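You operate a simulated robot arm through the tools that you are given. There is no shell and no other tool. Be economical: measure what you need, move in short steps, check, and stop when the job is done.

You run a simulated two-armed robot. Do the job below in one go: nothing can be reset, and whatever is moved stays where it is left.

TASK
Take the lid off the tub with the yellow band and lay it down on the gauge bench.

It is judged by the outcome, as a careful person would: the job done as asked, and still so three seconds after it is handed in. It fails if anything else is knocked over, pushed out of place, dropped, spilled or broken. A push-on lid holds only when it is set on centred and level and pressed home; a screw cap is set on level and turned clockwise until tight.

THE ROBOT
Two 7-joint arms with two-finger parallel grippers on one trunk, on a base that drives. Base frame: it is fixed to the floor where the robot stands at the start and does not move with it; the origin is under the middle of the robot, x ahead of it, y to its left, z up. Readings come in mm, rad, newtons and seconds.
The left shoulder is at the start at [50, 177, 1104], the right one opposite. With the tool pointing down near the work surface each hand reaches from about 220 to 700 mm from the robot's upright axis, wherever it stands, measured 20 degrees to its own side. Payload 3.43 kg a hand.
The TCP of each hand is the grasp point between the finger pads, 34 mm short of the fingertips. In the tool frame z runs along the fingers and y along their closing line. The gripper opens to 128 mm. The fingers are 24 mm wide and 12 mm thick; the gripper's body (48 by 130 mm) begins 96 mm behind the TCP.
Orientation is told as [roll, pitch, yaw] about the base's x, y, z axes, in that order, counted from this pose: with the fingers straight down and closing along the base's y, the tool's x points along the base's -x, its y along +y and its z along -z.

THE INTERFACE
- The arms move only by the tool nudge_tool. It takes "left_motion", "right_motion" or both (then of equal length, played together; a hand with none holds still); each is a list of rows, each an object (a shift or turn left out is 0, a gripper value left out holds the last) with "xyz": the shift along the base's x, y, z in units of 500 mm (1.0 is 500 mm), a list of three; "dr": the turn, a rotation vector about the base's x, y, z in units of 120 degrees (1.0 is 120 degrees), a list of three. In form: [{"xyz": [dx, dy, dz], "dr": [ax, ay, az]}, ...]. A call has 1 to 20 rows; each row is the pose to reach, as a shift and turn from the pose commanded when the call began. "left_gripper" and "right_gripper" are, for a hand that has rows, the closure, from 0 (fully open) to 1 (shut), set as the call begins (left out, the last holds). A call with a number of a shift or a turn outside -1 to 1 is refused whole. A row lasts 0.2 s, in which the tool goes at most 50 mm and 0.15 rad; a call with a longer step from one row to the next is refused whole, and so is a gripper value outside its range. A pose out of reach is approached as far as the arm can. The call stops where the force on the tool passes 40 N (or 10 N more than at its start, if that is more) or the arm is blocked; 0.2 s more then pass. The fingers move at their own pace (about 108 mm/s each) and stop on an object; they squeeze with about 32 N. The grip force told is the motor's: it shows also when the fingers shut on nothing. Time passes only in rows, and 0.2 s behind the last, so rows that repeat a pose let the fingers close. It gives the time, the measured TCP pose, the force on the tool (base axes), the opening and the grip force at its end, in the units of the frame above (readings bear some noise), with the torque about the TCP (base axes, N m) and any sound that the robot's microphone picked up.
- Cameras (640 x 400 px; columns grow to the right, rows downward): "scene" is now at [158.3, 0.6, 1299]; the picture's right is [-0.03, -1.00, 0.00], its down [-0.44, 0.01, -0.90] and it looks along [0.90, -0.02, -0.44] (base axes); focal length 248 px, centre (320, 200). "left" rides on the left gripper at [76, 11, -160] in its tool frame; the picture's right is [-0.15, 0.99, 0.00], its down [-0.88, -0.13, -0.46] and it looks along [-0.45, -0.07, 0.89] (tool axes); focal length 234 px, centre (320, 200). "right" rides on the right gripper at [76, -11, -160] in its tool frame; the picture's right is [0.15, 0.99, 0.00], its down [-0.88, 0.13, -0.46] and it looks along [-0.45, 0.07, 0.89] (tool axes); focal length 234 px, centre (320, 200). There is no depth. A picture from a camera that has moved, and an enlarged one, comes with that camera's place and axes in the base frame and with its lens. The place of the scene camera against the robot may be out by one fixed shift of up to 25 mm in any direction.
- get_image(camera): a new picture of that camera. It takes no simulated time.
- slide_trunk(by): slides the trunk up (or, below 0, down) by that many mm; the arms and the scene camera ride with it, the base frame stays. It gives what a move gives, with no picture.
- drive_base(legs): drives the robot by 1 to 6 legs, each [ahead, turn to the left] in mm and rad, along the robot's own axes; the way and the turn of a leg run together, so that a leg with both is an arc; at most 1500 mm and 3.142 rad a leg. The arms and the cameras ride along, it lands a little off, and it stops where it bumps. It gives what a move gives.
- turn_head(pan, tilt): turns the head with the scene camera to pan (to the left, within 1.396 rad either way) and tilt (down, from -0.506 to 1.204), counted from straight ahead of the robot. It gives what a move gives.
- enlarge(camera, box): a new picture of the part [left, top, right, bottom] of that camera's present view, enlarged. It takes no simulated time.
- sign_off(): hands the job in; it is judged then, once.

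Work in short steps. Places have to be worked out from the pictures, the camera data and where the tool is seen: move nearer, look again, correct. Check each grasp and each placing, and mend what went wrong. You have 120 turns and 108 pictures in all, those below and enlarged ones among them. Open the grippers and draw the arms clear of the work before you hand the job in, unless the task says otherwise; then end with one line.

The tools are called after "Emit:" by a JSON object that holds its "fn" and its "kwargs". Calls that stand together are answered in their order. nudge_tool: Moves the arms, as the interface text tells. Its arguments: {"type":"object","properties":{"left_motion":{"type":"array","items":{"type":"object","properties":{"xyz":{"type":"array","items":{"type":"number"}},"dr":{"type":"array","items":{"type":"number"}}}}},"left_gripper":{"type":"number"},"right_motion":{"type":"array","items":{"type":"object","properties":{"xyz":{"type":"array","items":{"type":"number"}},"dr":{"type":"array","items":{"type":"number"}}}}},"right_gripper":{"type":"number"}},"required":[]} The other tools are called the same way: slide_trunk (by) slides the trunk up or down; drive_base (legs) drives the base; turn_head (pan, tilt) turns the head that bears the scene camera; get_image (camera) takes a picture; enlarge (camera, box) takes an enlarged picture of a part of a camera's view; sign_off () hands the job in.

At the start:

```text
time_s: 0.0
left_position: [490.2, 230.4, 1126.0]
left_orientation: [0.0, 0.0, 0.002]
left_contact_force: [0.0, -0.1, -1.0]
left_ft_torque: [-0.01, -0.01, 0.0]
left_finger_gap: 128.0
left_gripper_force: 0.0
right_position: [414.2, -151.1, 1181.5]
right_orientation: [0.004, 0.001, 0.002]
right_contact_force: [-1.3, 0.7, -0.1]
right_ft_torque: [-0.01, -0.04, 0.0]
right_finger_gap: 127.9
right_gripper_force: 0.1
trunk travel left (down, up): [-275.0, 126.0]
robot x, y, heading: [0.2, 2.2, 0.0]
head pan, tilt: [-0.026, 0.461]
```

scene: 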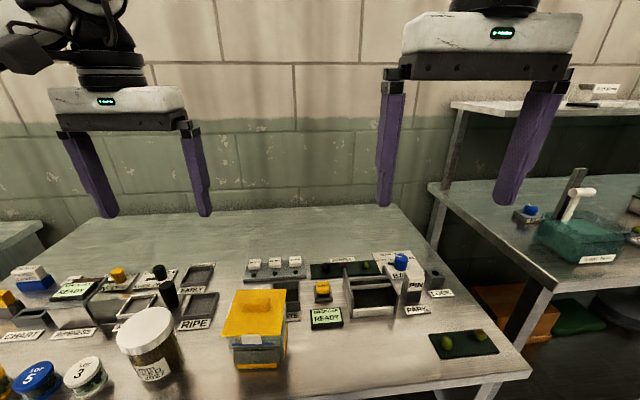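
right: 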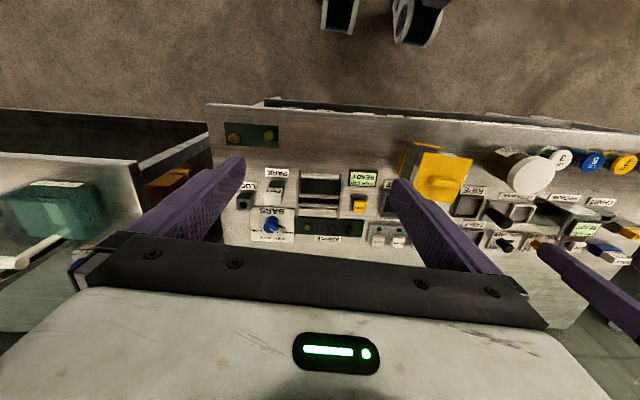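
left: 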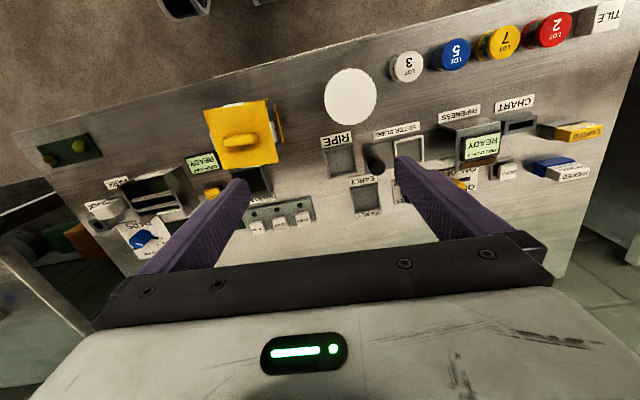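

The yellow-lidded box in front may be the tub; I need to check for others and find the gauge bench. I enlarge the view and look to the sides.

Emit:
{"fn": "enlarge", "kwargs": {"camera": "scene", "box": [160, 220, 480, 400]}}

Emit:
{"fn": "enlarge", "kwargs": {"camera": "scene", "box": [440, 60, 640, 340]}}

Emit:
{"fn": "turn_head", "kwargs": {"pan": -1.0, "tilt": 0.5}}

```text
2.00 times, centred on (320, 310) of scene
camera zoom: at [158.3, 0.6, 1299.0], right [-0.03, -1.0, 0.0], down [-0.44, 0.01, -0.9], along [0.9, -0.02, -0.44], focal length 495 px, centre (320, -20)
```

zoom: 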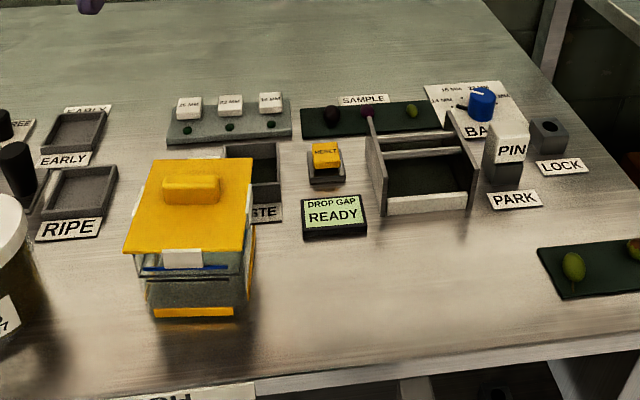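

```text
1.43 times, centred on (540, 200) of scene
camera zoom: at [158.3, 0.6, 1299.0], right [-0.03, -1.0, 0.0], down [-0.44, 0.01, -0.9], along [0.9, -0.02, -0.44], focal length 354 px, centre (6, 200)
```

zoom: 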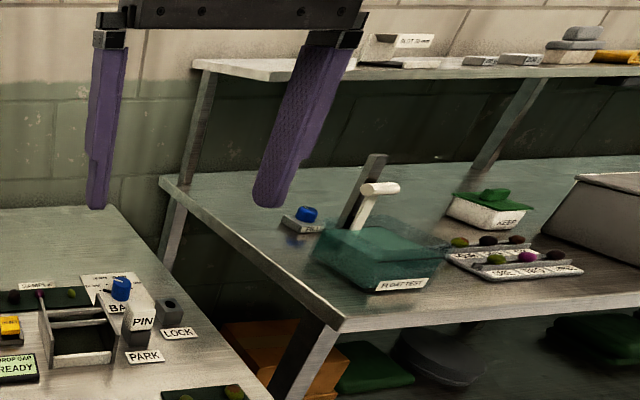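

```text
time_s: 1.2
left_position: [490.6, 230.8, 1126.2]
left_orientation: [-0.001, 0.0, 0.002]
left_contact_force: [0.7, 0.1, 0.2]
left_ft_torque: [0.03, 0.01, -0.02]
left_finger_gap: 127.9
left_gripper_force: 0.1
right_position: [412.5, -150.6, 1181.2]
right_orientation: [0.001, 0.0, 0.001]
right_contact_force: [0.1, 0.2, 0.5]
right_ft_torque: [-0.01, 0.01, 0.01]
right_finger_gap: 128.0
right_gripper_force: 0.0
trunk travel left (down, up): [-275.0, 126.0]
robot x, y, heading: [3.0, -1.6, -0.003]
head pan, tilt: [-1.0, 0.499]
```

Looking right for other tubs and for bench names.

Emit:
{"fn": "get_image", "kwargs": {"camera": "scene"}}

Emit:
{"fn": "turn_head", "kwargs": {"pan": 1.0, "tilt": 0.5}}

Emit:
{"fn": "get_image", "kwargs": {"camera": "scene"}}

Emit:
{"fn": "turn_head", "kwargs": {"pan": 0.0, "tilt": 0.9}}

Emit:
{"fn": "get_image", "kwargs": {"camera": "scene"}}

```text
102 pictures are left
camera scene: at [115.8, -73.5, 1295.4], right [-0.84, -0.54, 0.0], down [-0.26, 0.4, -0.88], along [0.47, -0.74, -0.48], focal length 248 px, centre (320, 200)
```

scene: 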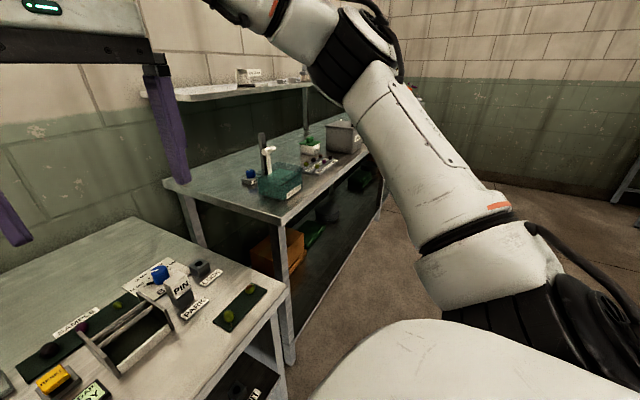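

```text
time_s: 3.2
left_position: [491.2, 230.5, 1124.7]
left_orientation: [0.0, 0.001, 0.0]
left_contact_force: [0.1, 0.3, -0.7]
left_ft_torque: [0.0, -0.01, 0.01]
left_finger_gap: 127.9
left_gripper_force: 0.1
right_position: [414.7, -151.5, 1180.8]
right_orientation: [0.001, -0.003, -0.001]
right_contact_force: [-0.2, 0.2, -0.4]
right_ft_torque: [-0.01, -0.04, -0.01]
right_finger_gap: 128.0
right_gripper_force: 0.0
trunk travel left (down, up): [-275.0, 126.0]
robot x, y, heading: [-0.0, -0.6, -0.006]
head pan, tilt: [1.0, 0.499]
```

```text
101 pictures are left
camera scene: at [115.8, 79.5, 1295.4], right [0.84, -0.54, 0.0], down [-0.26, -0.4, -0.88], along [0.47, 0.74, -0.48], focal length 248 px, centre (320, 200)
```

scene: 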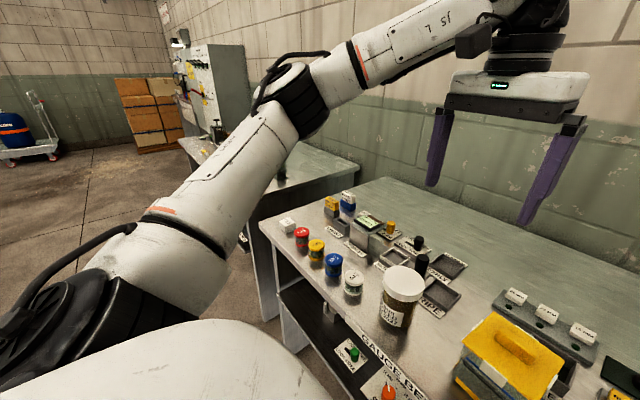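

```text
time_s: 4.5
left_position: [490.9, 228.8, 1125.4]
left_orientation: [0.0, 0.0, 0.001]
left_contact_force: [-0.1, -0.1, 0.5]
left_ft_torque: [-0.04, 0.01, -0.02]
left_finger_gap: 127.8
left_gripper_force: 0.0
right_position: [413.5, -150.8, 1182.1]
right_orientation: [0.002, -0.001, 0.0]
right_contact_force: [0.2, 0.6, -0.2]
right_ft_torque: [0.02, 0.01, -0.02]
right_finger_gap: 128.1
right_gripper_force: 0.0
trunk travel left (down, up): [-275.0, 126.0]
robot x, y, heading: [-1.6, 0.4, -0.003]
head pan, tilt: [0.0, 0.901]
```

```text
100 pictures are left
camera scene: at [142.1, 3.1, 1261.6], right [0.0, -1.0, 0.0], down [-0.78, 0.0, -0.62], along [0.62, 0.0, -0.78], focal length 248 px, centre (320, 200)
```

scene: 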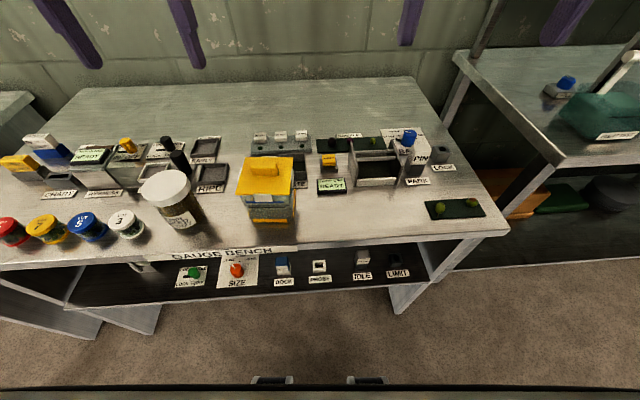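

This is the gauge bench (label on the front edge). I look closely at the yellow tub and the other containers.

Emit:
{"fn": "enlarge", "kwargs": {"camera": "scene", "box": [210, 120, 350, 240]}}

Emit:
{"fn": "enlarge", "kwargs": {"camera": "scene", "box": [0, 120, 220, 260]}}

Emit:
{"fn": "enlarge", "kwargs": {"camera": "left", "box": [180, 60, 420, 200]}}

```text
3.33 times, centred on (280, 180) of scene
camera zoom: at [142.1, 3.1, 1261.6], right [0.0, -1.0, 0.0], down [-0.78, 0.0, -0.62], along [0.62, 0.0, -0.78], focal length 825 px, centre (453, 267)
```

zoom: 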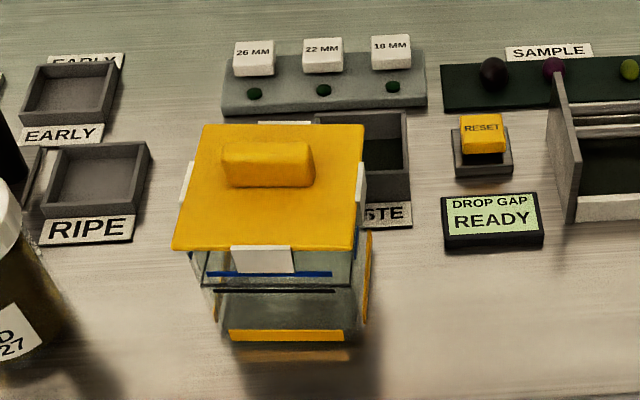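

```text
2.86 times, centred on (110, 190) of scene
camera zoom: at [142.1, 3.1, 1261.6], right [0.0, -1.0, 0.0], down [-0.78, 0.0, -0.62], along [0.62, 0.0, -0.78], focal length 707 px, centre (920, 229)
```

zoom: 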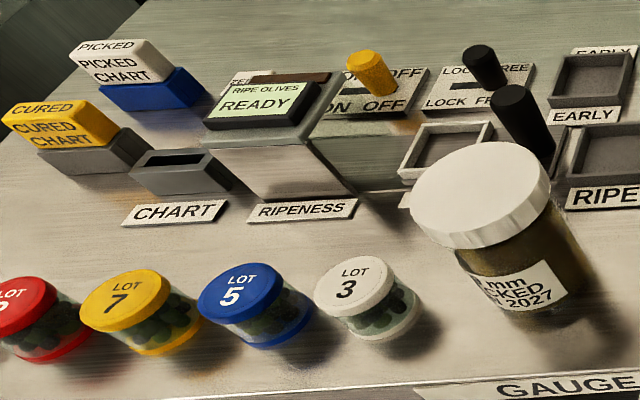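

```text
2.67 times, centred on (300, 130) of left
camera zoom: at [416.5, 242.4, 1286.2], right [0.15, 0.99, 0.0], down [0.88, -0.13, 0.46], along [0.45, -0.07, -0.89], focal length 624 px, centre (373, 387)
```

zoom: 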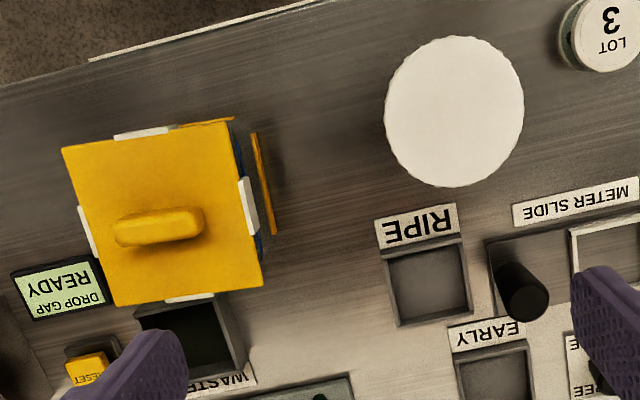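

The square tub has yellow strips at the base and clip-like tabs. I check the left bench and right bench for another candidate.

Emit:
{"fn": "turn_head", "kwargs": {"pan": 0.65, "tilt": 0.35}}

Emit:
{"fn": "get_image", "kwargs": {"camera": "scene"}}

Emit:
{"fn": "turn_head", "kwargs": {"pan": -0.75, "tilt": 0.3}}

Emit:
{"fn": "enlarge", "kwargs": {"camera": "scene", "box": [140, 50, 460, 250]}}

```text
time_s: 5.5
left_position: [491.1, 230.0, 1125.9]
left_orientation: [-0.001, 0.0, 0.002]
left_contact_force: [1.1, 0.3, -0.3]
left_ft_torque: [-0.02, 0.0, -0.02]
left_finger_gap: 128.1
left_gripper_force: 0.1
right_position: [413.1, -150.7, 1180.4]
right_orientation: [0.002, 0.0, 0.0]
right_contact_force: [-0.1, -0.4, -0.5]
right_ft_torque: [-0.02, 0.03, -0.01]
right_finger_gap: 128.0
right_gripper_force: 0.1
trunk travel left (down, up): [-275.0, 126.0]
robot x, y, heading: [0.7, -0.1, 0.003]
head pan, tilt: [0.649, 0.351]
```

```text
96 pictures are left
camera scene: at [140.8, 59.2, 1309.0], right [0.6, -0.8, 0.0], down [-0.27, -0.21, -0.94], along [0.75, 0.57, -0.34], focal length 248 px, centre (320, 200)
```

scene: 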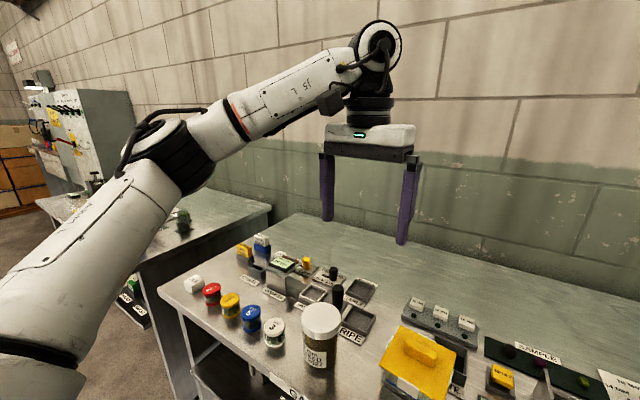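

```text
time_s: 7.0
left_position: [491.7, 229.6, 1125.9]
left_orientation: [0.0, 0.0, 0.001]
left_contact_force: [-0.5, 0.3, 0.2]
left_ft_torque: [-0.01, 0.0, -0.03]
left_finger_gap: 128.1
left_gripper_force: 0.2
right_position: [412.9, -151.4, 1182.2]
right_orientation: [0.002, -0.002, -0.001]
right_contact_force: [0.2, -0.1, -1.0]
right_ft_torque: [0.0, 0.03, 0.0]
right_finger_gap: 128.2
right_gripper_force: 0.1
trunk travel left (down, up): [-275.0, 126.0]
robot x, y, heading: [-1.5, 1.1, 0.001]
head pan, tilt: [-0.75, 0.3]
```

```text
2.00 times, centred on (300, 150) of scene
camera zoom: at [134.9, -60.6, 1313.8], right [-0.68, -0.73, 0.0], down [-0.22, 0.2, -0.96], along [0.7, -0.65, -0.3], focal length 495 px, centre (360, 300)
```

zoom: 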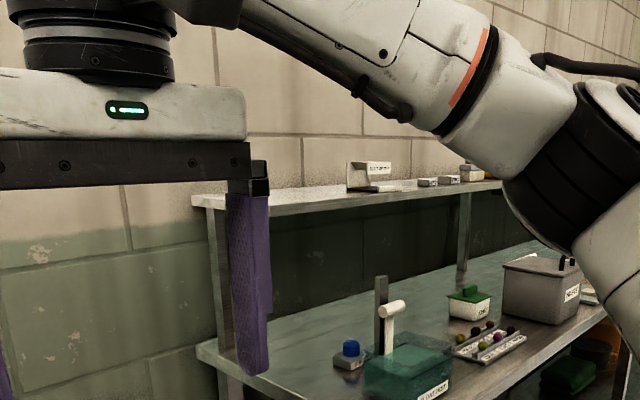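

This tub (yellow strips, yellow lid, four white tabs) is the one; its handle is at about (477,111,~930), running along y. I look heavily enlarged at the tabs and base.

Emit:
{"fn": "turn_head", "kwargs": {"pan": 0.3, "tilt": 0.75}}

Emit:
{"fn": "get_image", "kwargs": {"camera": "scene"}}

Emit:
{"fn": "enlarge", "kwargs": {"camera": "scene", "box": [270, 190, 370, 290]}}

Emit:
{"fn": "enlarge", "kwargs": {"camera": "right", "box": [380, 130, 500, 230]}}

```text
time_s: 8.3
left_position: [491.0, 230.4, 1125.0]
left_orientation: [0.0, 0.001, 0.004]
left_contact_force: [0.2, 0.8, -0.2]
left_ft_torque: [-0.01, 0.01, 0.0]
left_finger_gap: 128.1
left_gripper_force: 0.2
right_position: [412.6, -151.5, 1180.5]
right_orientation: [0.0, -0.002, 0.001]
right_contact_force: [0.1, 0.1, 0.2]
right_ft_torque: [-0.01, 0.02, 0.02]
right_finger_gap: 127.9
right_gripper_force: 0.1
trunk travel left (down, up): [-275.0, 126.0]
robot x, y, heading: [-0.8, 0.6, -0.004]
head pan, tilt: [0.3, 0.75]
```

```text
94 pictures are left
camera scene: at [145.8, 27.4, 1273.5], right [0.29, -0.96, 0.0], down [-0.65, -0.2, -0.73], along [0.7, 0.22, -0.68], focal length 248 px, centre (320, 200)
```

scene: 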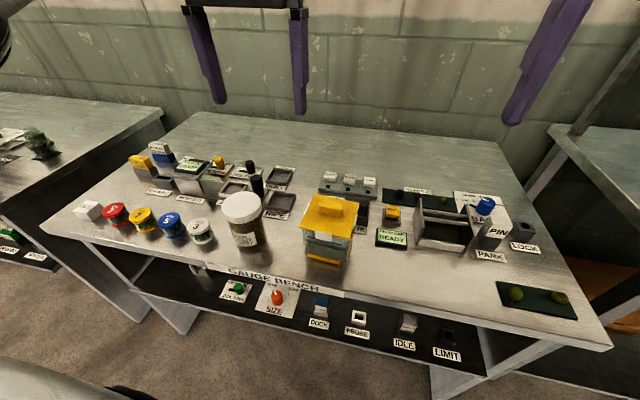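

```text
4.00 times, centred on (320, 240) of scene
camera zoom: at [145.8, 27.4, 1273.5], right [0.29, -0.96, 0.0], down [-0.65, -0.2, -0.73], along [0.7, 0.22, -0.68], focal length 990 px, centre (320, 40)
```

zoom: 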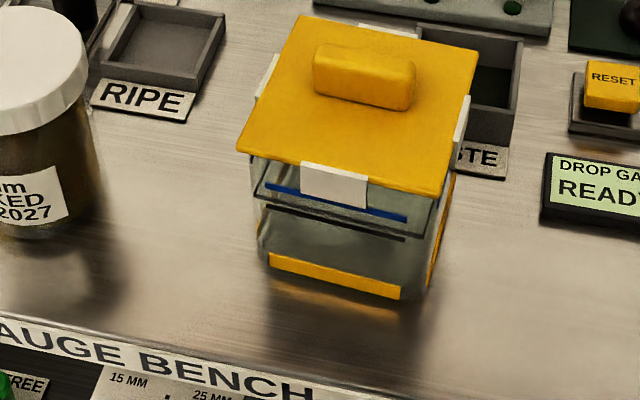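

```text
4.00 times, centred on (440, 180) of right
camera zoom: at [337.1, -162.9, 1341.2], right [-0.15, 0.99, 0.0], down [0.88, 0.13, 0.46], along [0.45, 0.07, -0.89], focal length 937 px, centre (-160, 280)
```

zoom: 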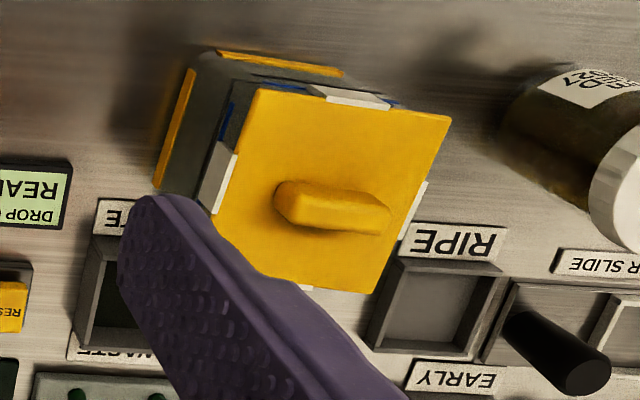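

The body seems to have two tiers (blue strip above, yellow strip below), possibly two stacked tubs. I raise the left hand and lower the trunk for a flatter view.

Emit:
{"fn": "nudge_tool", "kwargs": {"left_motion": [{"xyz": [0, 0, 0.08]}, {"xyz": [0, 0, 0.16]}, {"xyz": [0, 0, 0.2]}]}}

Emit:
{"fn": "slide_trunk", "kwargs": {"by": -220}}

Emit:
{"fn": "get_image", "kwargs": {"camera": "scene"}}

```text
time_s: 9.1
left_position: [493.3, 228.8, 1225.3]
left_orientation: [0.001, 0.001, 0.002]
left_contact_force: [0.4, 0.5, 0.0]
left_ft_torque: [-0.03, -0.01, -0.01]
left_finger_gap: 128.2
left_gripper_force: 0.1
right_position: [413.7, -150.4, 1182.2]
right_orientation: [0.002, -0.001, 0.0]
right_contact_force: [-0.2, -0.3, 0.2]
right_ft_torque: [-0.04, 0.0, -0.03]
right_finger_gap: 128.0
right_gripper_force: 0.0
trunk travel left (down, up): [-275.0, 126.0]
robot x, y, heading: [5.0, 1.0, -0.0]
head pan, tilt: [0.3, 0.75]
```

```text
time_s: 11.4
left_position: [493.2, 229.7, 1004.7]
left_orientation: [0.0, 0.001, 0.001]
left_contact_force: [0.3, -0.1, 0.4]
left_ft_torque: [0.0, 0.0, 0.01]
left_finger_gap: 128.0
left_gripper_force: 0.0
right_position: [413.1, -150.8, 961.6]
right_orientation: [0.001, -0.002, -0.001]
right_contact_force: [0.4, -0.1, 0.9]
right_ft_torque: [-0.02, 0.01, 0.0]
right_finger_gap: 127.9
right_gripper_force: 0.1
trunk travel left (down, up): [-55.0, 346.0]
robot x, y, heading: [-2.3, 2.3, 0.005]
head pan, tilt: [0.3, 0.75]
```

```text
91 pictures are left
camera scene: at [145.7, 27.5, 1053.5], right [0.3, -0.96, 0.0], down [-0.65, -0.2, -0.73], along [0.7, 0.22, -0.68], focal length 248 px, centre (320, 200)
```

scene: 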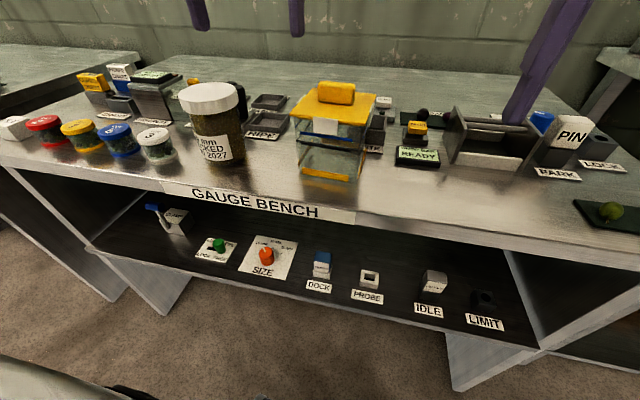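

Emit:
{"fn": "enlarge", "kwargs": {"camera": "scene", "box": [270, 70, 390, 200]}}

```text
3.08 times, centred on (330, 135) of scene
camera zoom: at [145.7, 27.5, 1053.5], right [0.3, -0.96, 0.0], down [-0.65, -0.2, -0.73], along [0.7, 0.22, -0.68], focal length 762 px, centre (289, 400)
```

zoom: 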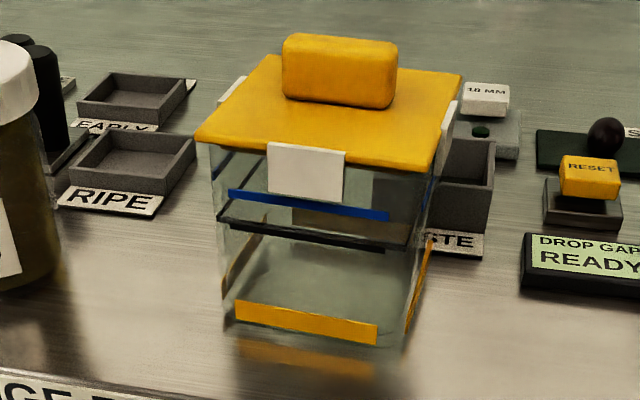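

Still ambiguous: the dark line could be a lower lid. A tighter view is needed.

Emit:
{"fn": "enlarge", "kwargs": {"camera": "scene", "box": [298, 100, 368, 150]}}

Emit:
{"fn": "enlarge", "kwargs": {"camera": "scene", "box": [290, 130, 370, 190]}}

Emit:
{"fn": "get_image", "kwargs": {"camera": "left"}}

Emit:
{"fn": "get_image", "kwargs": {"camera": "right"}}

```text
8.00 times, centred on (333, 125) of scene
camera zoom: at [145.7, 27.5, 1053.5], right [0.3, -0.96, 0.0], down [-0.65, -0.2, -0.73], along [0.7, 0.22, -0.68], focal length 1980 px, centre (216, 800)
```

zoom: 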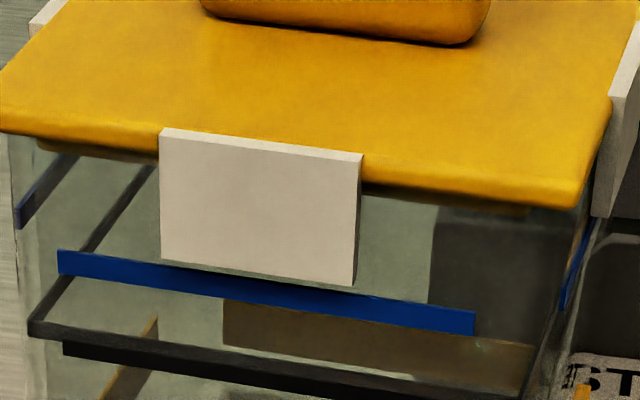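

```text
6.67 times, centred on (330, 160) of scene
camera zoom: at [145.7, 27.5, 1053.5], right [0.3, -0.96, 0.0], down [-0.65, -0.2, -0.73], along [0.7, 0.22, -0.68], focal length 1650 px, centre (253, 467)
```

zoom: 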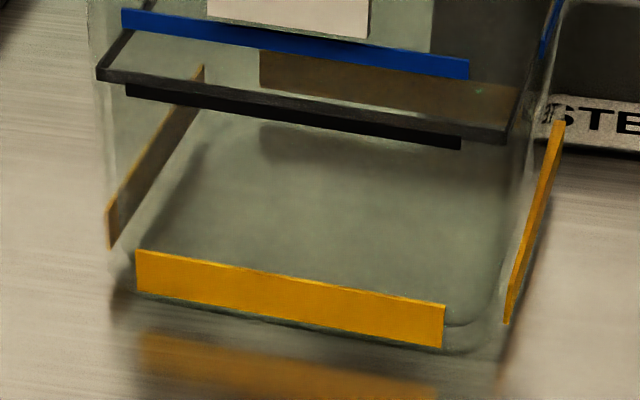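

```text
87 pictures are left
camera left: at [418.3, 242.1, 1166.1], right [0.15, 0.99, 0.0], down [0.88, -0.13, 0.46], along [0.45, -0.07, -0.89], focal length 234 px, centre (320, 200)
```

left: 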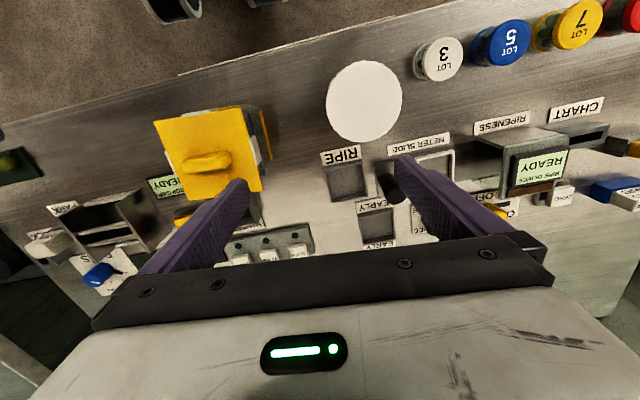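

```text
86 pictures are left
camera right: at [337.0, -162.9, 1121.3], right [-0.15, 0.99, 0.0], down [0.88, 0.13, 0.46], along [0.45, 0.07, -0.89], focal length 234 px, centre (320, 200)
```

right: 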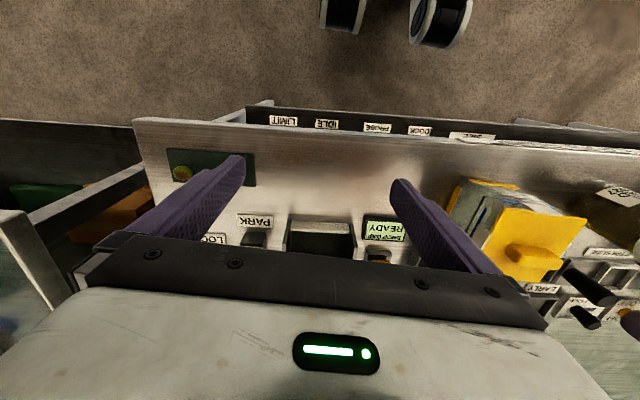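

It is one glass tub with a yellow band, level marks, and a yellow push-on lid with a handle. I raise the trunk back, move the left hand clear, and bring the right hand above the handle turned 90°.

Emit:
{"fn": "slide_trunk", "kwargs": {"by": 220}}

Emit:
{"fn": "nudge_tool", "kwargs": {"left_motion": [{"xyz": [0, 0.08, 0]}, {"xyz": [0, 0.16, 0]}, {"xyz": [0, 0.24, 0]}, {"xyz": [0, 0.3, 0]}]}}

Emit:
{"fn": "nudge_tool", "kwargs": {"right_motion": [{"xyz": [0.011, 0.047, -0.015], "dr": [0, 0, 0.068]}, {"xyz": [0.023, 0.095, -0.03], "dr": [0, 0, 0.136]}, {"xyz": [0.034, 0.142, -0.045], "dr": [0, 0, 0.205]}, {"xyz": [0.046, 0.19, -0.06], "dr": [0, 0, 0.273]}, {"xyz": [0.057, 0.237, -0.075], "dr": [0, 0, 0.341]}, {"xyz": [0.069, 0.285, -0.089], "dr": [0, 0, 0.409]}, {"xyz": [0.08, 0.332, -0.104], "dr": [0, 0, 0.477]}, {"xyz": [0.092, 0.38, -0.119], "dr": [0, 0, 0.545]}, {"xyz": [0.103, 0.427, -0.134], "dr": [0, 0, 0.614]}, {"xyz": [0.115, 0.475, -0.149], "dr": [0, 0, 0.682]}, {"xyz": [0.126, 0.522, -0.164], "dr": [0, 0, 0.75]}, {"xyz": [0.126, 0.522, -0.164], "dr": [0, 0, 0.75]}]}}

Emit:
{"fn": "get_image", "kwargs": {"camera": "right"}}

Emit:
{"fn": "get_image", "kwargs": {"camera": "scene"}}

```text
time_s: 13.8
left_position: [493.3, 231.0, 1226.3]
left_orientation: [-0.001, -0.001, 0.003]
left_contact_force: [0.8, -0.1, -0.1]
left_ft_torque: [-0.01, 0.01, 0.01]
left_finger_gap: 128.0
left_gripper_force: 0.0
right_position: [414.6, -149.9, 1181.6]
right_orientation: [0.002, 0.001, 0.0]
right_contact_force: [0.2, -0.1, -0.3]
right_ft_torque: [0.0, 0.0, 0.01]
right_finger_gap: 127.9
right_gripper_force: 0.0
trunk travel left (down, up): [-275.0, 126.0]
robot x, y, heading: [3.7, 3.4, 0.003]
head pan, tilt: [0.3, 0.75]
```

```text
time_s: 14.8
left_position: [486.0, 376.1, 1216.6]
left_orientation: [0.0, -0.002, 0.003]
left_contact_force: [0.1, 0.0, -0.5]
left_ft_torque: [-0.04, -0.04, -0.01]
left_finger_gap: 128.1
left_gripper_force: 0.1
left hand out of reach, approached as far as the arm can: row 4
right_position: [413.4, -150.0, 1182.4]
right_orientation: [-0.001, -0.003, 0.001]
right_contact_force: [0.0, 0.7, 0.7]
right_ft_torque: [-0.03, -0.03, -0.01]
right_finger_gap: 128.1
right_gripper_force: 0.0
trunk travel left (down, up): [-275.0, 126.0]
robot x, y, heading: [-0.9, -0.6, 0.002]
head pan, tilt: [0.3, 0.75]
```

```text
time_s: 17.4
left_position: [487.3, 373.2, 1218.7]
left_orientation: [0.0, -0.003, 0.005]
left_contact_force: [1.3, 0.1, -0.5]
left_ft_torque: [0.01, 0.01, -0.01]
left_finger_gap: 128.1
left_gripper_force: 0.0
right_position: [335.6, 64.5, 1073.6]
right_orientation: [0.001, -0.001, 1.57]
right_contact_force: [-0.3, -0.3, 0.0]
right_ft_torque: [0.0, 0.02, 0.0]
right_finger_gap: 127.9
right_gripper_force: 0.1
right hand out of reach, approached as far as the arm can: row 8, 9, 10, 11, 12
trunk travel left (down, up): [-275.0, 126.0]
robot x, y, heading: [0.3, -1.2, -0.003]
head pan, tilt: [0.3, 0.75]
```

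```text
85 pictures are left
camera right: at [345.1, -11.8, 1233.3], right [-0.99, -0.14, 0.0], down [-0.13, 0.88, 0.46], along [-0.07, 0.45, -0.89], focal length 234 px, centre (320, 200)
```

right: 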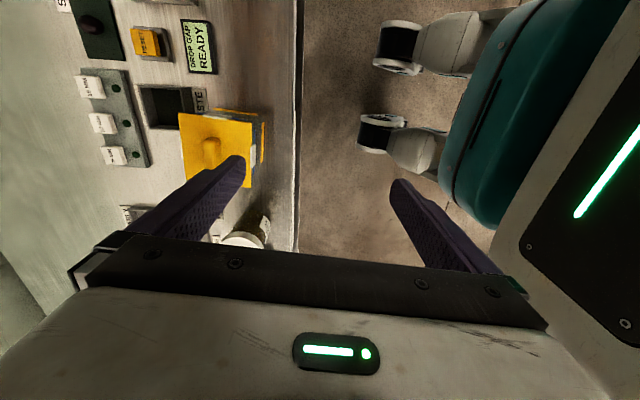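

```text
84 pictures are left
camera scene: at [146.0, 27.2, 1273.4], right [0.3, -0.96, 0.0], down [-0.65, -0.2, -0.73], along [0.7, 0.22, -0.68], focal length 248 px, centre (320, 200)
```

scene: 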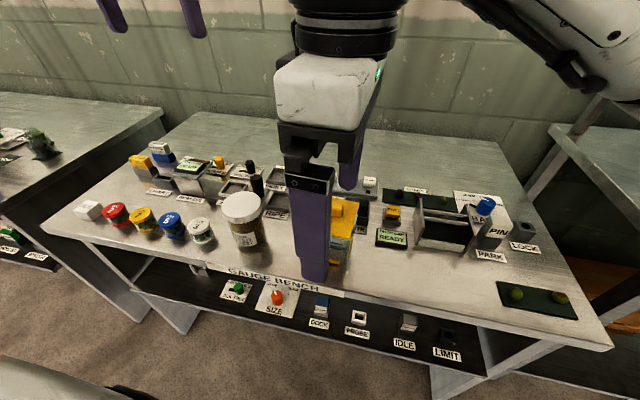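

The right hand can't reach the handle turned that way; the left is better placed. I withdraw the right hand first.

Emit:
{"fn": "nudge_tool", "kwargs": {"right_motion": [{"xyz": [0, -0.05, 0.02], "dr": [0, 0, -0.068]}, {"xyz": [0, -0.095, 0.04], "dr": [0, 0, -0.136]}, {"xyz": [0, -0.142, 0.06], "dr": [0, 0, -0.205]}, {"xyz": [0, -0.19, 0.08], "dr": [0, 0, -0.273]}, {"xyz": [0, -0.237, 0.1], "dr": [0, 0, -0.341]}, {"xyz": [0, -0.285, 0.12], "dr": [0, 0, -0.409]}, {"xyz": [0, -0.332, 0.14], "dr": [0, 0, -0.477]}, {"xyz": [0, -0.38, 0.16], "dr": [0, 0, -0.545]}, {"xyz": [0, -0.427, 0.16], "dr": [0, 0, -0.614]}, {"xyz": [0, -0.475, 0.16], "dr": [0, 0, -0.682]}, {"xyz": [0, -0.522, 0.164], "dr": [0, 0, -0.75]}]}}

```text
time_s: 19.8
left_position: [486.4, 373.7, 1217.4]
left_orientation: [0.001, -0.003, 0.003]
left_contact_force: [-0.4, 0.2, -0.9]
left_ft_torque: [0.01, 0.0, -0.01]
left_finger_gap: 128.2
left_gripper_force: 0.0
right_position: [325.4, -199.9, 1155.2]
right_orientation: [0.003, 0.002, -0.005]
right_contact_force: [-0.3, -0.5, -0.6]
right_ft_torque: [0.01, 0.01, -0.02]
right_finger_gap: 128.2
right_gripper_force: 0.1
trunk travel left (down, up): [-275.0, 126.0]
robot x, y, heading: [-1.6, -1.7, 0.002]
head pan, tilt: [0.3, 0.75]
```

Right hand is clear. Now the left hand goes above the handle, turned −90°.

Emit:
{"fn": "nudge_tool", "kwargs": {"left_motion": [{"xyz": [-0.002, -0.048, -0.025], "dr": [0, 0, -0.068]}, {"xyz": [-0.003, -0.096, -0.05], "dr": [0, 0, -0.136]}, {"xyz": [-0.005, -0.143, -0.075], "dr": [0, 0, -0.205]}, {"xyz": [-0.007, -0.191, -0.1], "dr": [0, 0, -0.273]}, {"xyz": [-0.008, -0.239, -0.125], "dr": [0, 0, -0.341]}, {"xyz": [-0.01, -0.287, -0.15], "dr": [0, 0, -0.409]}, {"xyz": [-0.011, -0.335, -0.175], "dr": [0, 0, -0.477]}, {"xyz": [-0.013, -0.383, -0.2], "dr": [0, 0, -0.545]}, {"xyz": [-0.015, -0.43, -0.225], "dr": [0, 0, -0.614]}, {"xyz": [-0.016, -0.478, -0.25], "dr": [0, 0, -0.682]}, {"xyz": [-0.018, -0.526, -0.274], "dr": [0, 0, -0.75]}, {"xyz": [-0.018, -0.526, -0.274], "dr": [0, 0, -0.75]}]}}

Emit:
{"fn": "get_image", "kwargs": {"camera": "left"}}

Emit:
{"fn": "get_image", "kwargs": {"camera": "scene"}}

```text
time_s: 22.4
left_position: [328.0, 59.2, 1052.8]
left_orientation: [0.0, 0.0, -1.569]
left_contact_force: [0.0, 0.5, 0.5]
left_ft_torque: [-0.02, -0.01, 0.0]
left_finger_gap: 128.2
left_gripper_force: 0.0
left hand out of reach, approached as far as the arm can: row 2, 3, 4, 5, 6, 7, 8, 9, 10, 11, 12
right_position: [326.5, -198.5, 1155.2]
right_orientation: [0.001, 0.001, 0.0]
right_contact_force: [-0.3, 1.1, -0.2]
right_ft_torque: [-0.02, -0.03, 0.01]
right_finger_gap: 128.0
right_gripper_force: 0.1
trunk travel left (down, up): [-275.0, 126.0]
robot x, y, heading: [-0.1, -3.3, -0.0]
head pan, tilt: [0.3, 0.75]
```

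```text
83 pictures are left
camera left: at [339.8, 135.9, 1212.7], right [0.99, -0.14, 0.0], down [-0.13, -0.88, 0.46], along [-0.07, -0.45, -0.89], focal length 234 px, centre (320, 200)
```

left: 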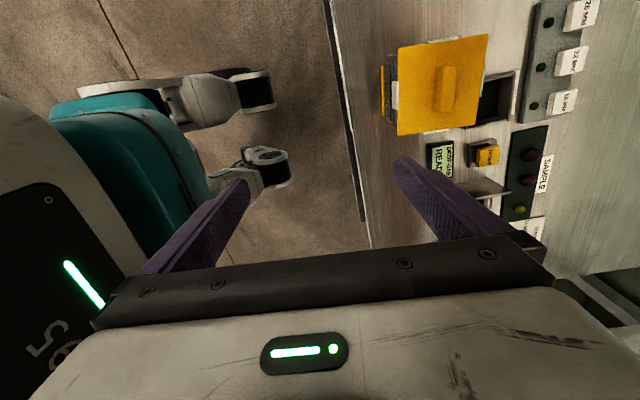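

```text
82 pictures are left
camera scene: at [145.8, 27.6, 1273.4], right [0.3, -0.96, 0.0], down [-0.65, -0.2, -0.73], along [0.7, 0.22, -0.68], focal length 248 px, centre (320, 200)
```

scene: 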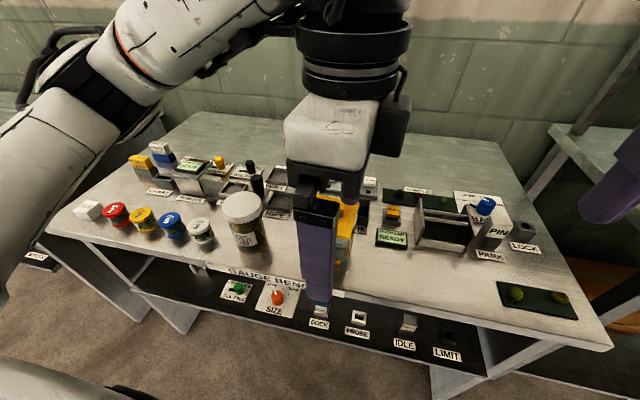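

The arm lagged along the path; I try stepping outward from here to see if it reaches.

Emit:
{"fn": "nudge_tool", "kwargs": {"left_motion": [{"xyz": [0.06, 0.02, 0]}, {"xyz": [0.12, 0.04, 0]}, {"xyz": [0.18, 0.06, 0]}, {"xyz": [0.24, 0.09, 0]}, {"xyz": [0.3, 0.1, 0]}]}}

```text
time_s: 23.6
left_position: [329.9, 60.2, 1043.4]
left_orientation: [0.001, 0.002, -1.566]
left_contact_force: [-0.3, 0.2, -0.1]
left_ft_torque: [0.01, 0.01, -0.04]
left_finger_gap: 127.8
left_gripper_force: 0.1
left hand out of reach, approached as far as the arm can: row 1, 2, 3, 4, 5
right_position: [325.4, -198.1, 1154.8]
right_orientation: [0.0, 0.001, 0.001]
right_contact_force: [0.1, 0.2, 0.6]
right_ft_torque: [0.01, 0.0, -0.01]
right_finger_gap: 127.8
right_gripper_force: 0.0
trunk travel left (down, up): [-275.0, 126.0]
robot x, y, heading: [-1.6, -0.9, -0.002]
head pan, tilt: [0.3, 0.75]
```

A joint limit blocks it; I try the other turn (+90°) for the left hand.

Emit:
{"fn": "nudge_tool", "kwargs": {"left_motion": [{"xyz": [0.014, 0.017, 0.03], "dr": [0, 0, 0.07]}, {"xyz": [0.028, 0.034, 0.06], "dr": [0, 0, 0.14]}, {"xyz": [0.042, 0.051, 0.09], "dr": [0, 0, 0.21]}, {"xyz": [0.056, 0.068, 0.12], "dr": [0, 0, 0.28]}, {"xyz": [0.07, 0.085, 0.15], "dr": [0, 0, 0.35]}, {"xyz": [0.1, 0.1, 0.18], "dr": [0, 0, 0.42]}, {"xyz": [0.12, 0.12, 0.2], "dr": [0, 0, 0.49]}, {"xyz": [0.14, 0.14, 0.2], "dr": [0, 0, 0.56]}, {"xyz": [0.16, 0.16, 0.2], "dr": [0, 0, 0.63]}, {"xyz": [0.18, 0.18, 0.2], "dr": [0, 0, 0.7]}, {"xyz": [0.2, 0.2, 0.2], "dr": [0, 0, 0.75]}]}}

Emit:
{"fn": "nudge_tool", "kwargs": {"left_motion": [{"dr": [0, 0, 0.07]}, {"dr": [0, 0, 0.14]}, {"dr": [0, 0, 0.21]}, {"dr": [0, 0, 0.28]}, {"dr": [0, 0, 0.35]}, {"dr": [0, 0, 0.42]}, {"dr": [0, 0, 0.49]}, {"dr": [0, 0, 0.56]}, {"dr": [0, 0, 0.63]}, {"dr": [0, 0, 0.7]}, {"dr": [0, 0, 0.75]}]}}

```text
time_s: 26.0
left_position: [431.4, 166.0, 1144.3]
left_orientation: [0.001, 0.001, 0.003]
left_contact_force: [0.2, 0.3, 1.0]
left_ft_torque: [0.0, 0.0, 0.01]
left_finger_gap: 128.2
left_gripper_force: 0.1
right_position: [325.1, -197.3, 1156.6]
right_orientation: [0.002, -0.001, -0.001]
right_contact_force: [0.5, -0.5, -0.2]
right_ft_torque: [0.01, 0.01, 0.01]
right_finger_gap: 128.0
right_gripper_force: 0.1
trunk travel left (down, up): [-275.0, 126.0]
robot x, y, heading: [4.3, 0.9, -0.001]
head pan, tilt: [0.3, 0.75]
```

```text
time_s: 28.4
left_position: [431.7, 164.1, 1142.4]
left_orientation: [-0.001, -0.002, 1.574]
left_contact_force: [-0.2, 0.1, 0.2]
left_ft_torque: [0.03, 0.02, 0.02]
left_finger_gap: 128.1
left_gripper_force: 0.1
right_position: [326.7, -198.1, 1155.2]
right_orientation: [0.002, -0.002, 0.0]
right_contact_force: [0.4, -0.4, -0.7]
right_ft_torque: [0.03, 0.01, -0.03]
right_finger_gap: 128.3
right_gripper_force: 0.0
trunk travel left (down, up): [-275.0, 126.0]
robot x, y, heading: [0.9, 1.9, 0.001]
head pan, tilt: [0.3, 0.75]
```

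+90° works. Now over to (477,111), height ~1050.

Emit:
{"fn": "nudge_tool", "kwargs": {"left_motion": [{"xyz": [0.03, -0.036, -0.06]}, {"xyz": [0.06, -0.072, -0.12]}, {"xyz": [0.091, -0.106, -0.18]}, {"xyz": [0.091, -0.106, -0.18]}]}}

Emit:
{"fn": "get_image", "kwargs": {"camera": "left"}}

Emit:
{"fn": "get_image", "kwargs": {"camera": "scene"}}

```text
time_s: 29.4
left_position: [474.6, 109.4, 1052.9]
left_orientation: [-0.003, 0.0, 1.573]
left_contact_force: [0.2, 1.6, -0.3]
left_ft_torque: [0.02, 0.01, 0.02]
left_finger_gap: 127.9
left_gripper_force: 0.1
right_position: [325.7, -197.8, 1155.1]
right_orientation: [0.001, -0.002, 0.0]
right_contact_force: [0.3, 0.7, 0.8]
right_ft_torque: [0.01, -0.01, -0.01]
right_finger_gap: 128.1
right_gripper_force: 0.0
trunk travel left (down, up): [-275.0, 126.0]
robot x, y, heading: [1.3, 0.6, 0.002]
head pan, tilt: [0.3, 0.75]
```

```text
81 pictures are left
camera left: at [464.8, 33.9, 1212.9], right [-0.99, 0.15, 0.0], down [0.13, 0.88, 0.46], along [0.07, 0.45, -0.89], focal length 234 px, centre (320, 200)
```

left: 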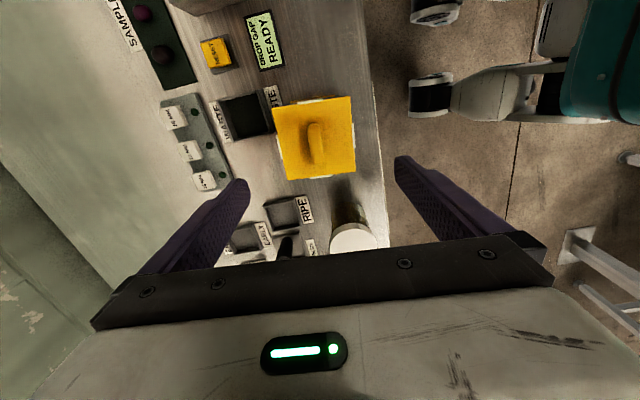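

```text
80 pictures are left
camera scene: at [145.6, 27.6, 1273.5], right [0.3, -0.96, 0.0], down [-0.65, -0.2, -0.73], along [0.7, 0.22, -0.68], focal length 248 px, centre (320, 200)
```

scene: 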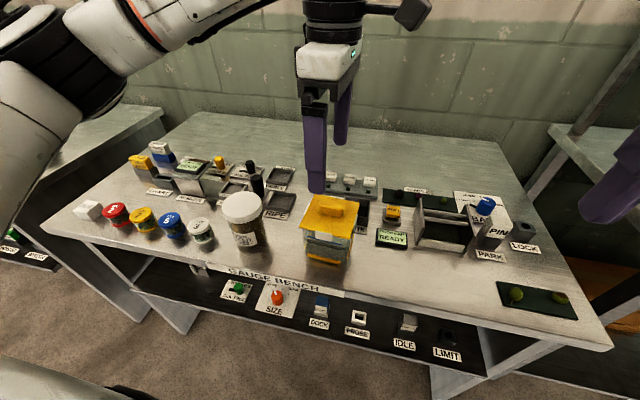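

Triangulating, the handle is at about (481,105), lid top ~905, handle top ~925. I align, narrow the fingers to ~55 mm and descend to 990 to check.

Emit:
{"fn": "nudge_tool", "kwargs": {"left_gripper": 0.57, "left_motion": [{"xyz": [0.012, -0.008, -0.06]}, {"xyz": [0.012, -0.008, -0.12]}, {"xyz": [0.012, -0.008, -0.12]}]}}

Emit:
{"fn": "get_image", "kwargs": {"camera": "left"}}

Emit:
{"fn": "enlarge", "kwargs": {"camera": "scene", "box": [260, 130, 400, 270]}}

```text
time_s: 30.2
left_position: [481.4, 105.7, 992.2]
left_orientation: [-0.002, 0.0, 1.571]
left_contact_force: [-0.8, -0.3, -0.4]
left_ft_torque: [0.0, -0.01, 0.01]
left_finger_gap: 55.0
left_gripper_force: 0.1
right_position: [326.2, -196.6, 1154.4]
right_orientation: [0.004, -0.001, 0.0]
right_contact_force: [0.2, -0.4, 0.0]
right_ft_torque: [0.0, 0.02, 0.0]
right_finger_gap: 127.8
right_gripper_force: 0.1
trunk travel left (down, up): [-275.0, 126.0]
robot x, y, heading: [-2.5, -0.9, -0.002]
head pan, tilt: [0.3, 0.75]
```

```text
79 pictures are left
camera left: at [471.0, 30.5, 1152.7], right [-0.99, 0.15, 0.0], down [0.13, 0.88, 0.46], along [0.07, 0.45, -0.89], focal length 234 px, centre (320, 200)
```

left: 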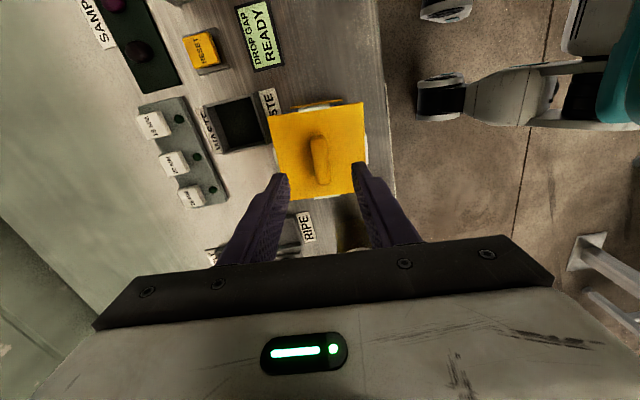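

```text
2.86 times, centred on (330, 200) of scene
camera zoom: at [145.7, 27.4, 1273.5], right [0.3, -0.96, 0.0], down [-0.65, -0.2, -0.73], along [0.7, 0.22, -0.68], focal length 707 px, centre (291, 200)
```

zoom: 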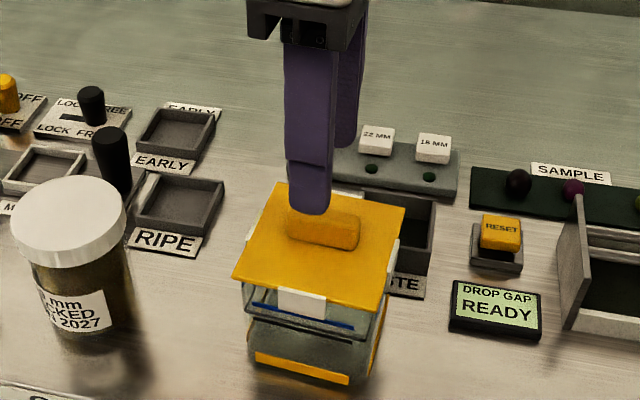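

Aligned within a few mm. Descending to TCP z≈952.

Emit:
{"fn": "nudge_tool", "kwargs": {"left_motion": [{"xyz": [0.002, -0.002, -0.04]}, {"xyz": [0.002, -0.002, -0.08]}, {"xyz": [0.002, -0.002, -0.08]}]}}

Emit:
{"fn": "enlarge", "kwargs": {"camera": "scene", "box": [290, 160, 370, 230]}}

Emit:
{"fn": "enlarge", "kwargs": {"camera": "left", "box": [240, 100, 400, 200]}}

```text
time_s: 31.0
left_position: [482.8, 103.3, 950.9]
left_orientation: [0.0, 0.001, 1.572]
left_contact_force: [-0.1, -0.1, -0.1]
left_ft_torque: [0.01, -0.03, 0.02]
left_finger_gap: 55.0
left_gripper_force: 0.1
right_position: [326.1, -197.8, 1156.3]
right_orientation: [0.002, -0.002, 0.0]
right_contact_force: [-0.4, 0.3, -0.2]
right_ft_torque: [-0.01, -0.02, 0.01]
right_finger_gap: 127.8
right_gripper_force: 0.0
trunk travel left (down, up): [-275.0, 126.0]
robot x, y, heading: [-4.0, -2.0, -0.0]
head pan, tilt: [0.3, 0.75]
```

```text
5.71 times, centred on (330, 195) of scene
camera zoom: at [145.7, 27.5, 1273.5], right [0.3, -0.96, 0.0], down [-0.65, -0.2, -0.73], along [0.7, 0.22, -0.68], focal length 1414 px, centre (263, 229)
```

zoom: 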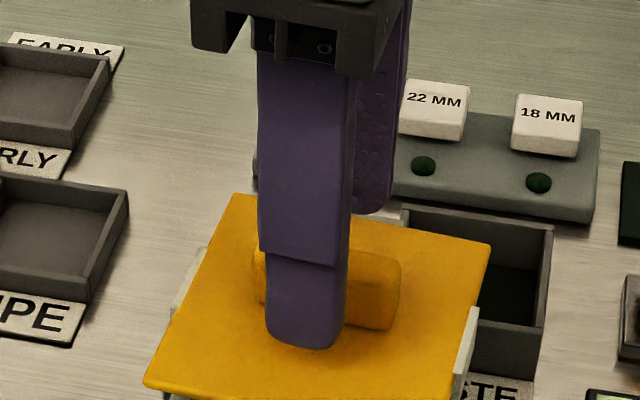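

```text
4.00 times, centred on (320, 150) of left
camera zoom: at [472.0, 28.4, 1112.1], right [-0.99, 0.15, 0.0], down [0.13, 0.88, 0.46], along [0.07, 0.45, -0.89], focal length 937 px, centre (320, 400)
```

zoom: 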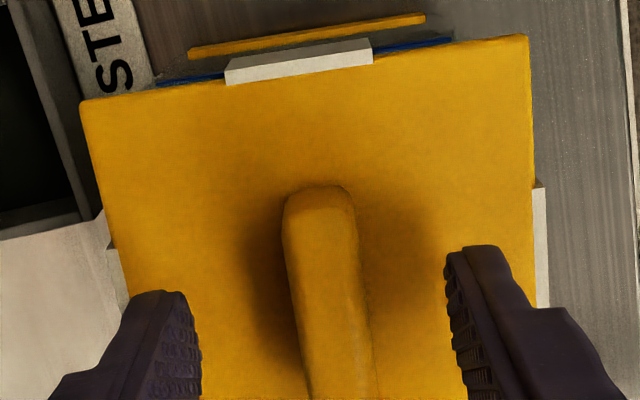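

Fingers straddle the handle centrally. Lower ~8 mm more, then close.

Emit:
{"fn": "nudge_tool", "kwargs": {"left_motion": [{"xyz": [0, 0, -0.008]}, {"xyz": [0, 0, -0.016]}]}}

Emit:
{"fn": "nudge_tool", "kwargs": {"left_gripper": 1.0, "left_motion": [{"xyz": [0, 0, 0]}, {"xyz": [0, 0, 0]}, {"xyz": [0, 0, 0]}]}}

Emit:
{"fn": "enlarge", "kwargs": {"camera": "left", "box": [240, 100, 400, 200]}}

Emit:
{"fn": "enlarge", "kwargs": {"camera": "scene", "box": [280, 180, 380, 280]}}

```text
time_s: 31.6
left_position: [483.8, 104.8, 945.1]
left_orientation: [-0.001, 0.001, 1.572]
left_contact_force: [-0.5, -0.1, 0.1]
left_ft_torque: [-0.03, 0.0, 0.06]
left_finger_gap: 55.0
left_gripper_force: 0.0
right_position: [326.7, -196.9, 1155.1]
right_orientation: [0.002, -0.001, 0.0]
right_contact_force: [0.0, -0.6, -0.1]
right_ft_torque: [0.02, -0.02, 0.0]
right_finger_gap: 127.9
right_gripper_force: 0.1
trunk travel left (down, up): [-275.0, 126.0]
robot x, y, heading: [-4.8, -3.1, -0.002]
head pan, tilt: [0.3, 0.75]
```

```text
time_s: 32.4
left_position: [483.6, 105.2, 944.0]
left_orientation: [0.0, -0.001, 1.571]
left_contact_force: [-0.1, 0.8, -1.8]
left_ft_torque: [0.0, 0.02, 0.02]
left_finger_gap: 15.0
left_gripper_force: 32.4
right_position: [326.2, -198.0, 1156.2]
right_orientation: [0.001, 0.0, 0.0]
right_contact_force: [-0.2, 0.6, 1.3]
right_ft_torque: [0.0, -0.01, 0.0]
right_finger_gap: 127.8
right_gripper_force: 0.0
trunk travel left (down, up): [-275.0, 126.0]
robot x, y, heading: [2.1, -3.2, 0.0]
head pan, tilt: [0.3, 0.75]
```

```text
4.00 times, centred on (320, 150) of left
camera zoom: at [472.8, 29.9, 1104.9], right [-0.99, 0.15, 0.0], down [0.13, 0.88, 0.46], along [0.07, 0.45, -0.89], focal length 937 px, centre (320, 400)
```

zoom: 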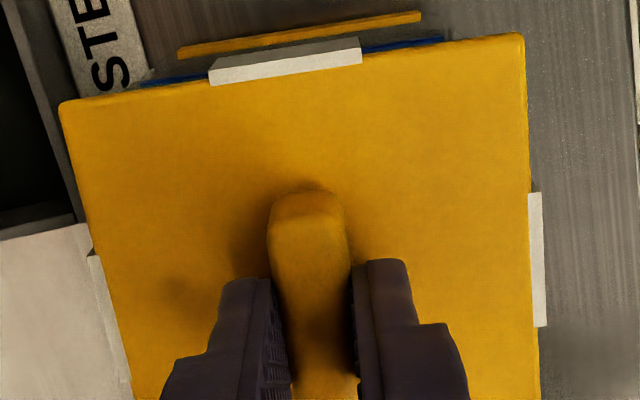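

```text
4.00 times, centred on (330, 230) of scene
camera zoom: at [145.9, 27.5, 1273.4], right [0.3, -0.96, 0.0], down [-0.65, -0.2, -0.73], along [0.7, 0.22, -0.68], focal length 990 px, centre (280, 80)
```

zoom: 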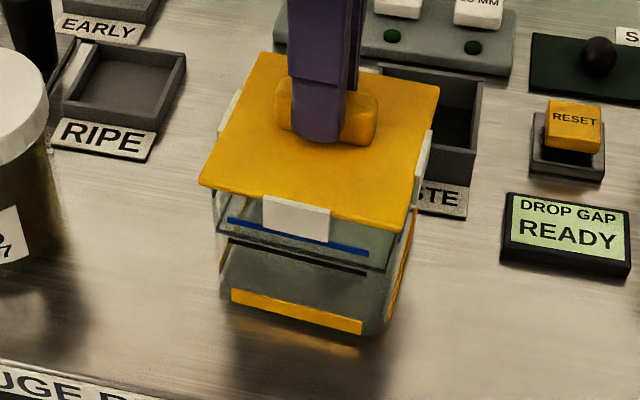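

Gripped on a 15 mm handle. Gentle lift of 5 mm first, watching force and whether the tub follows.

Emit:
{"fn": "nudge_tool", "kwargs": {"left_motion": [{"xyz": [0, 0, 0.003]}, {"xyz": [0, 0, 0.006]}, {"xyz": [0, 0, 0.01]}]}}

Emit:
{"fn": "enlarge", "kwargs": {"camera": "scene", "box": [280, 180, 380, 280]}}

```text
time_s: 33.2
left_position: [483.8, 106.3, 948.3]
left_orientation: [0.0, 0.001, 1.573]
left_contact_force: [0.1, 0.1, -1.1]
left_ft_torque: [0.02, 0.05, 0.01]
left_finger_gap: 14.7
left_gripper_force: 31.8
right_position: [326.0, -197.5, 1155.3]
right_orientation: [0.002, 0.001, 0.0]
right_contact_force: [0.4, -0.3, 0.3]
right_ft_torque: [-0.02, -0.02, 0.01]
right_finger_gap: 128.1
right_gripper_force: 0.1
trunk travel left (down, up): [-275.0, 126.0]
robot x, y, heading: [-2.0, 2.7, -0.001]
head pan, tilt: [0.3, 0.75]
```

```text
4.00 times, centred on (330, 230) of scene
camera zoom: at [145.9, 27.5, 1273.4], right [0.3, -0.96, 0.0], down [-0.65, -0.2, -0.73], along [0.7, 0.22, -0.68], focal length 990 px, centre (280, 80)
```

zoom: 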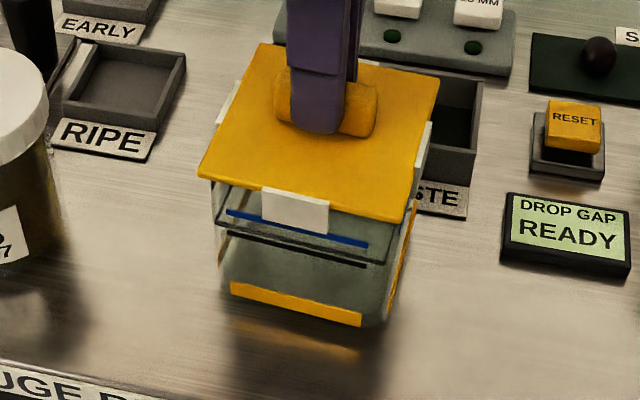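

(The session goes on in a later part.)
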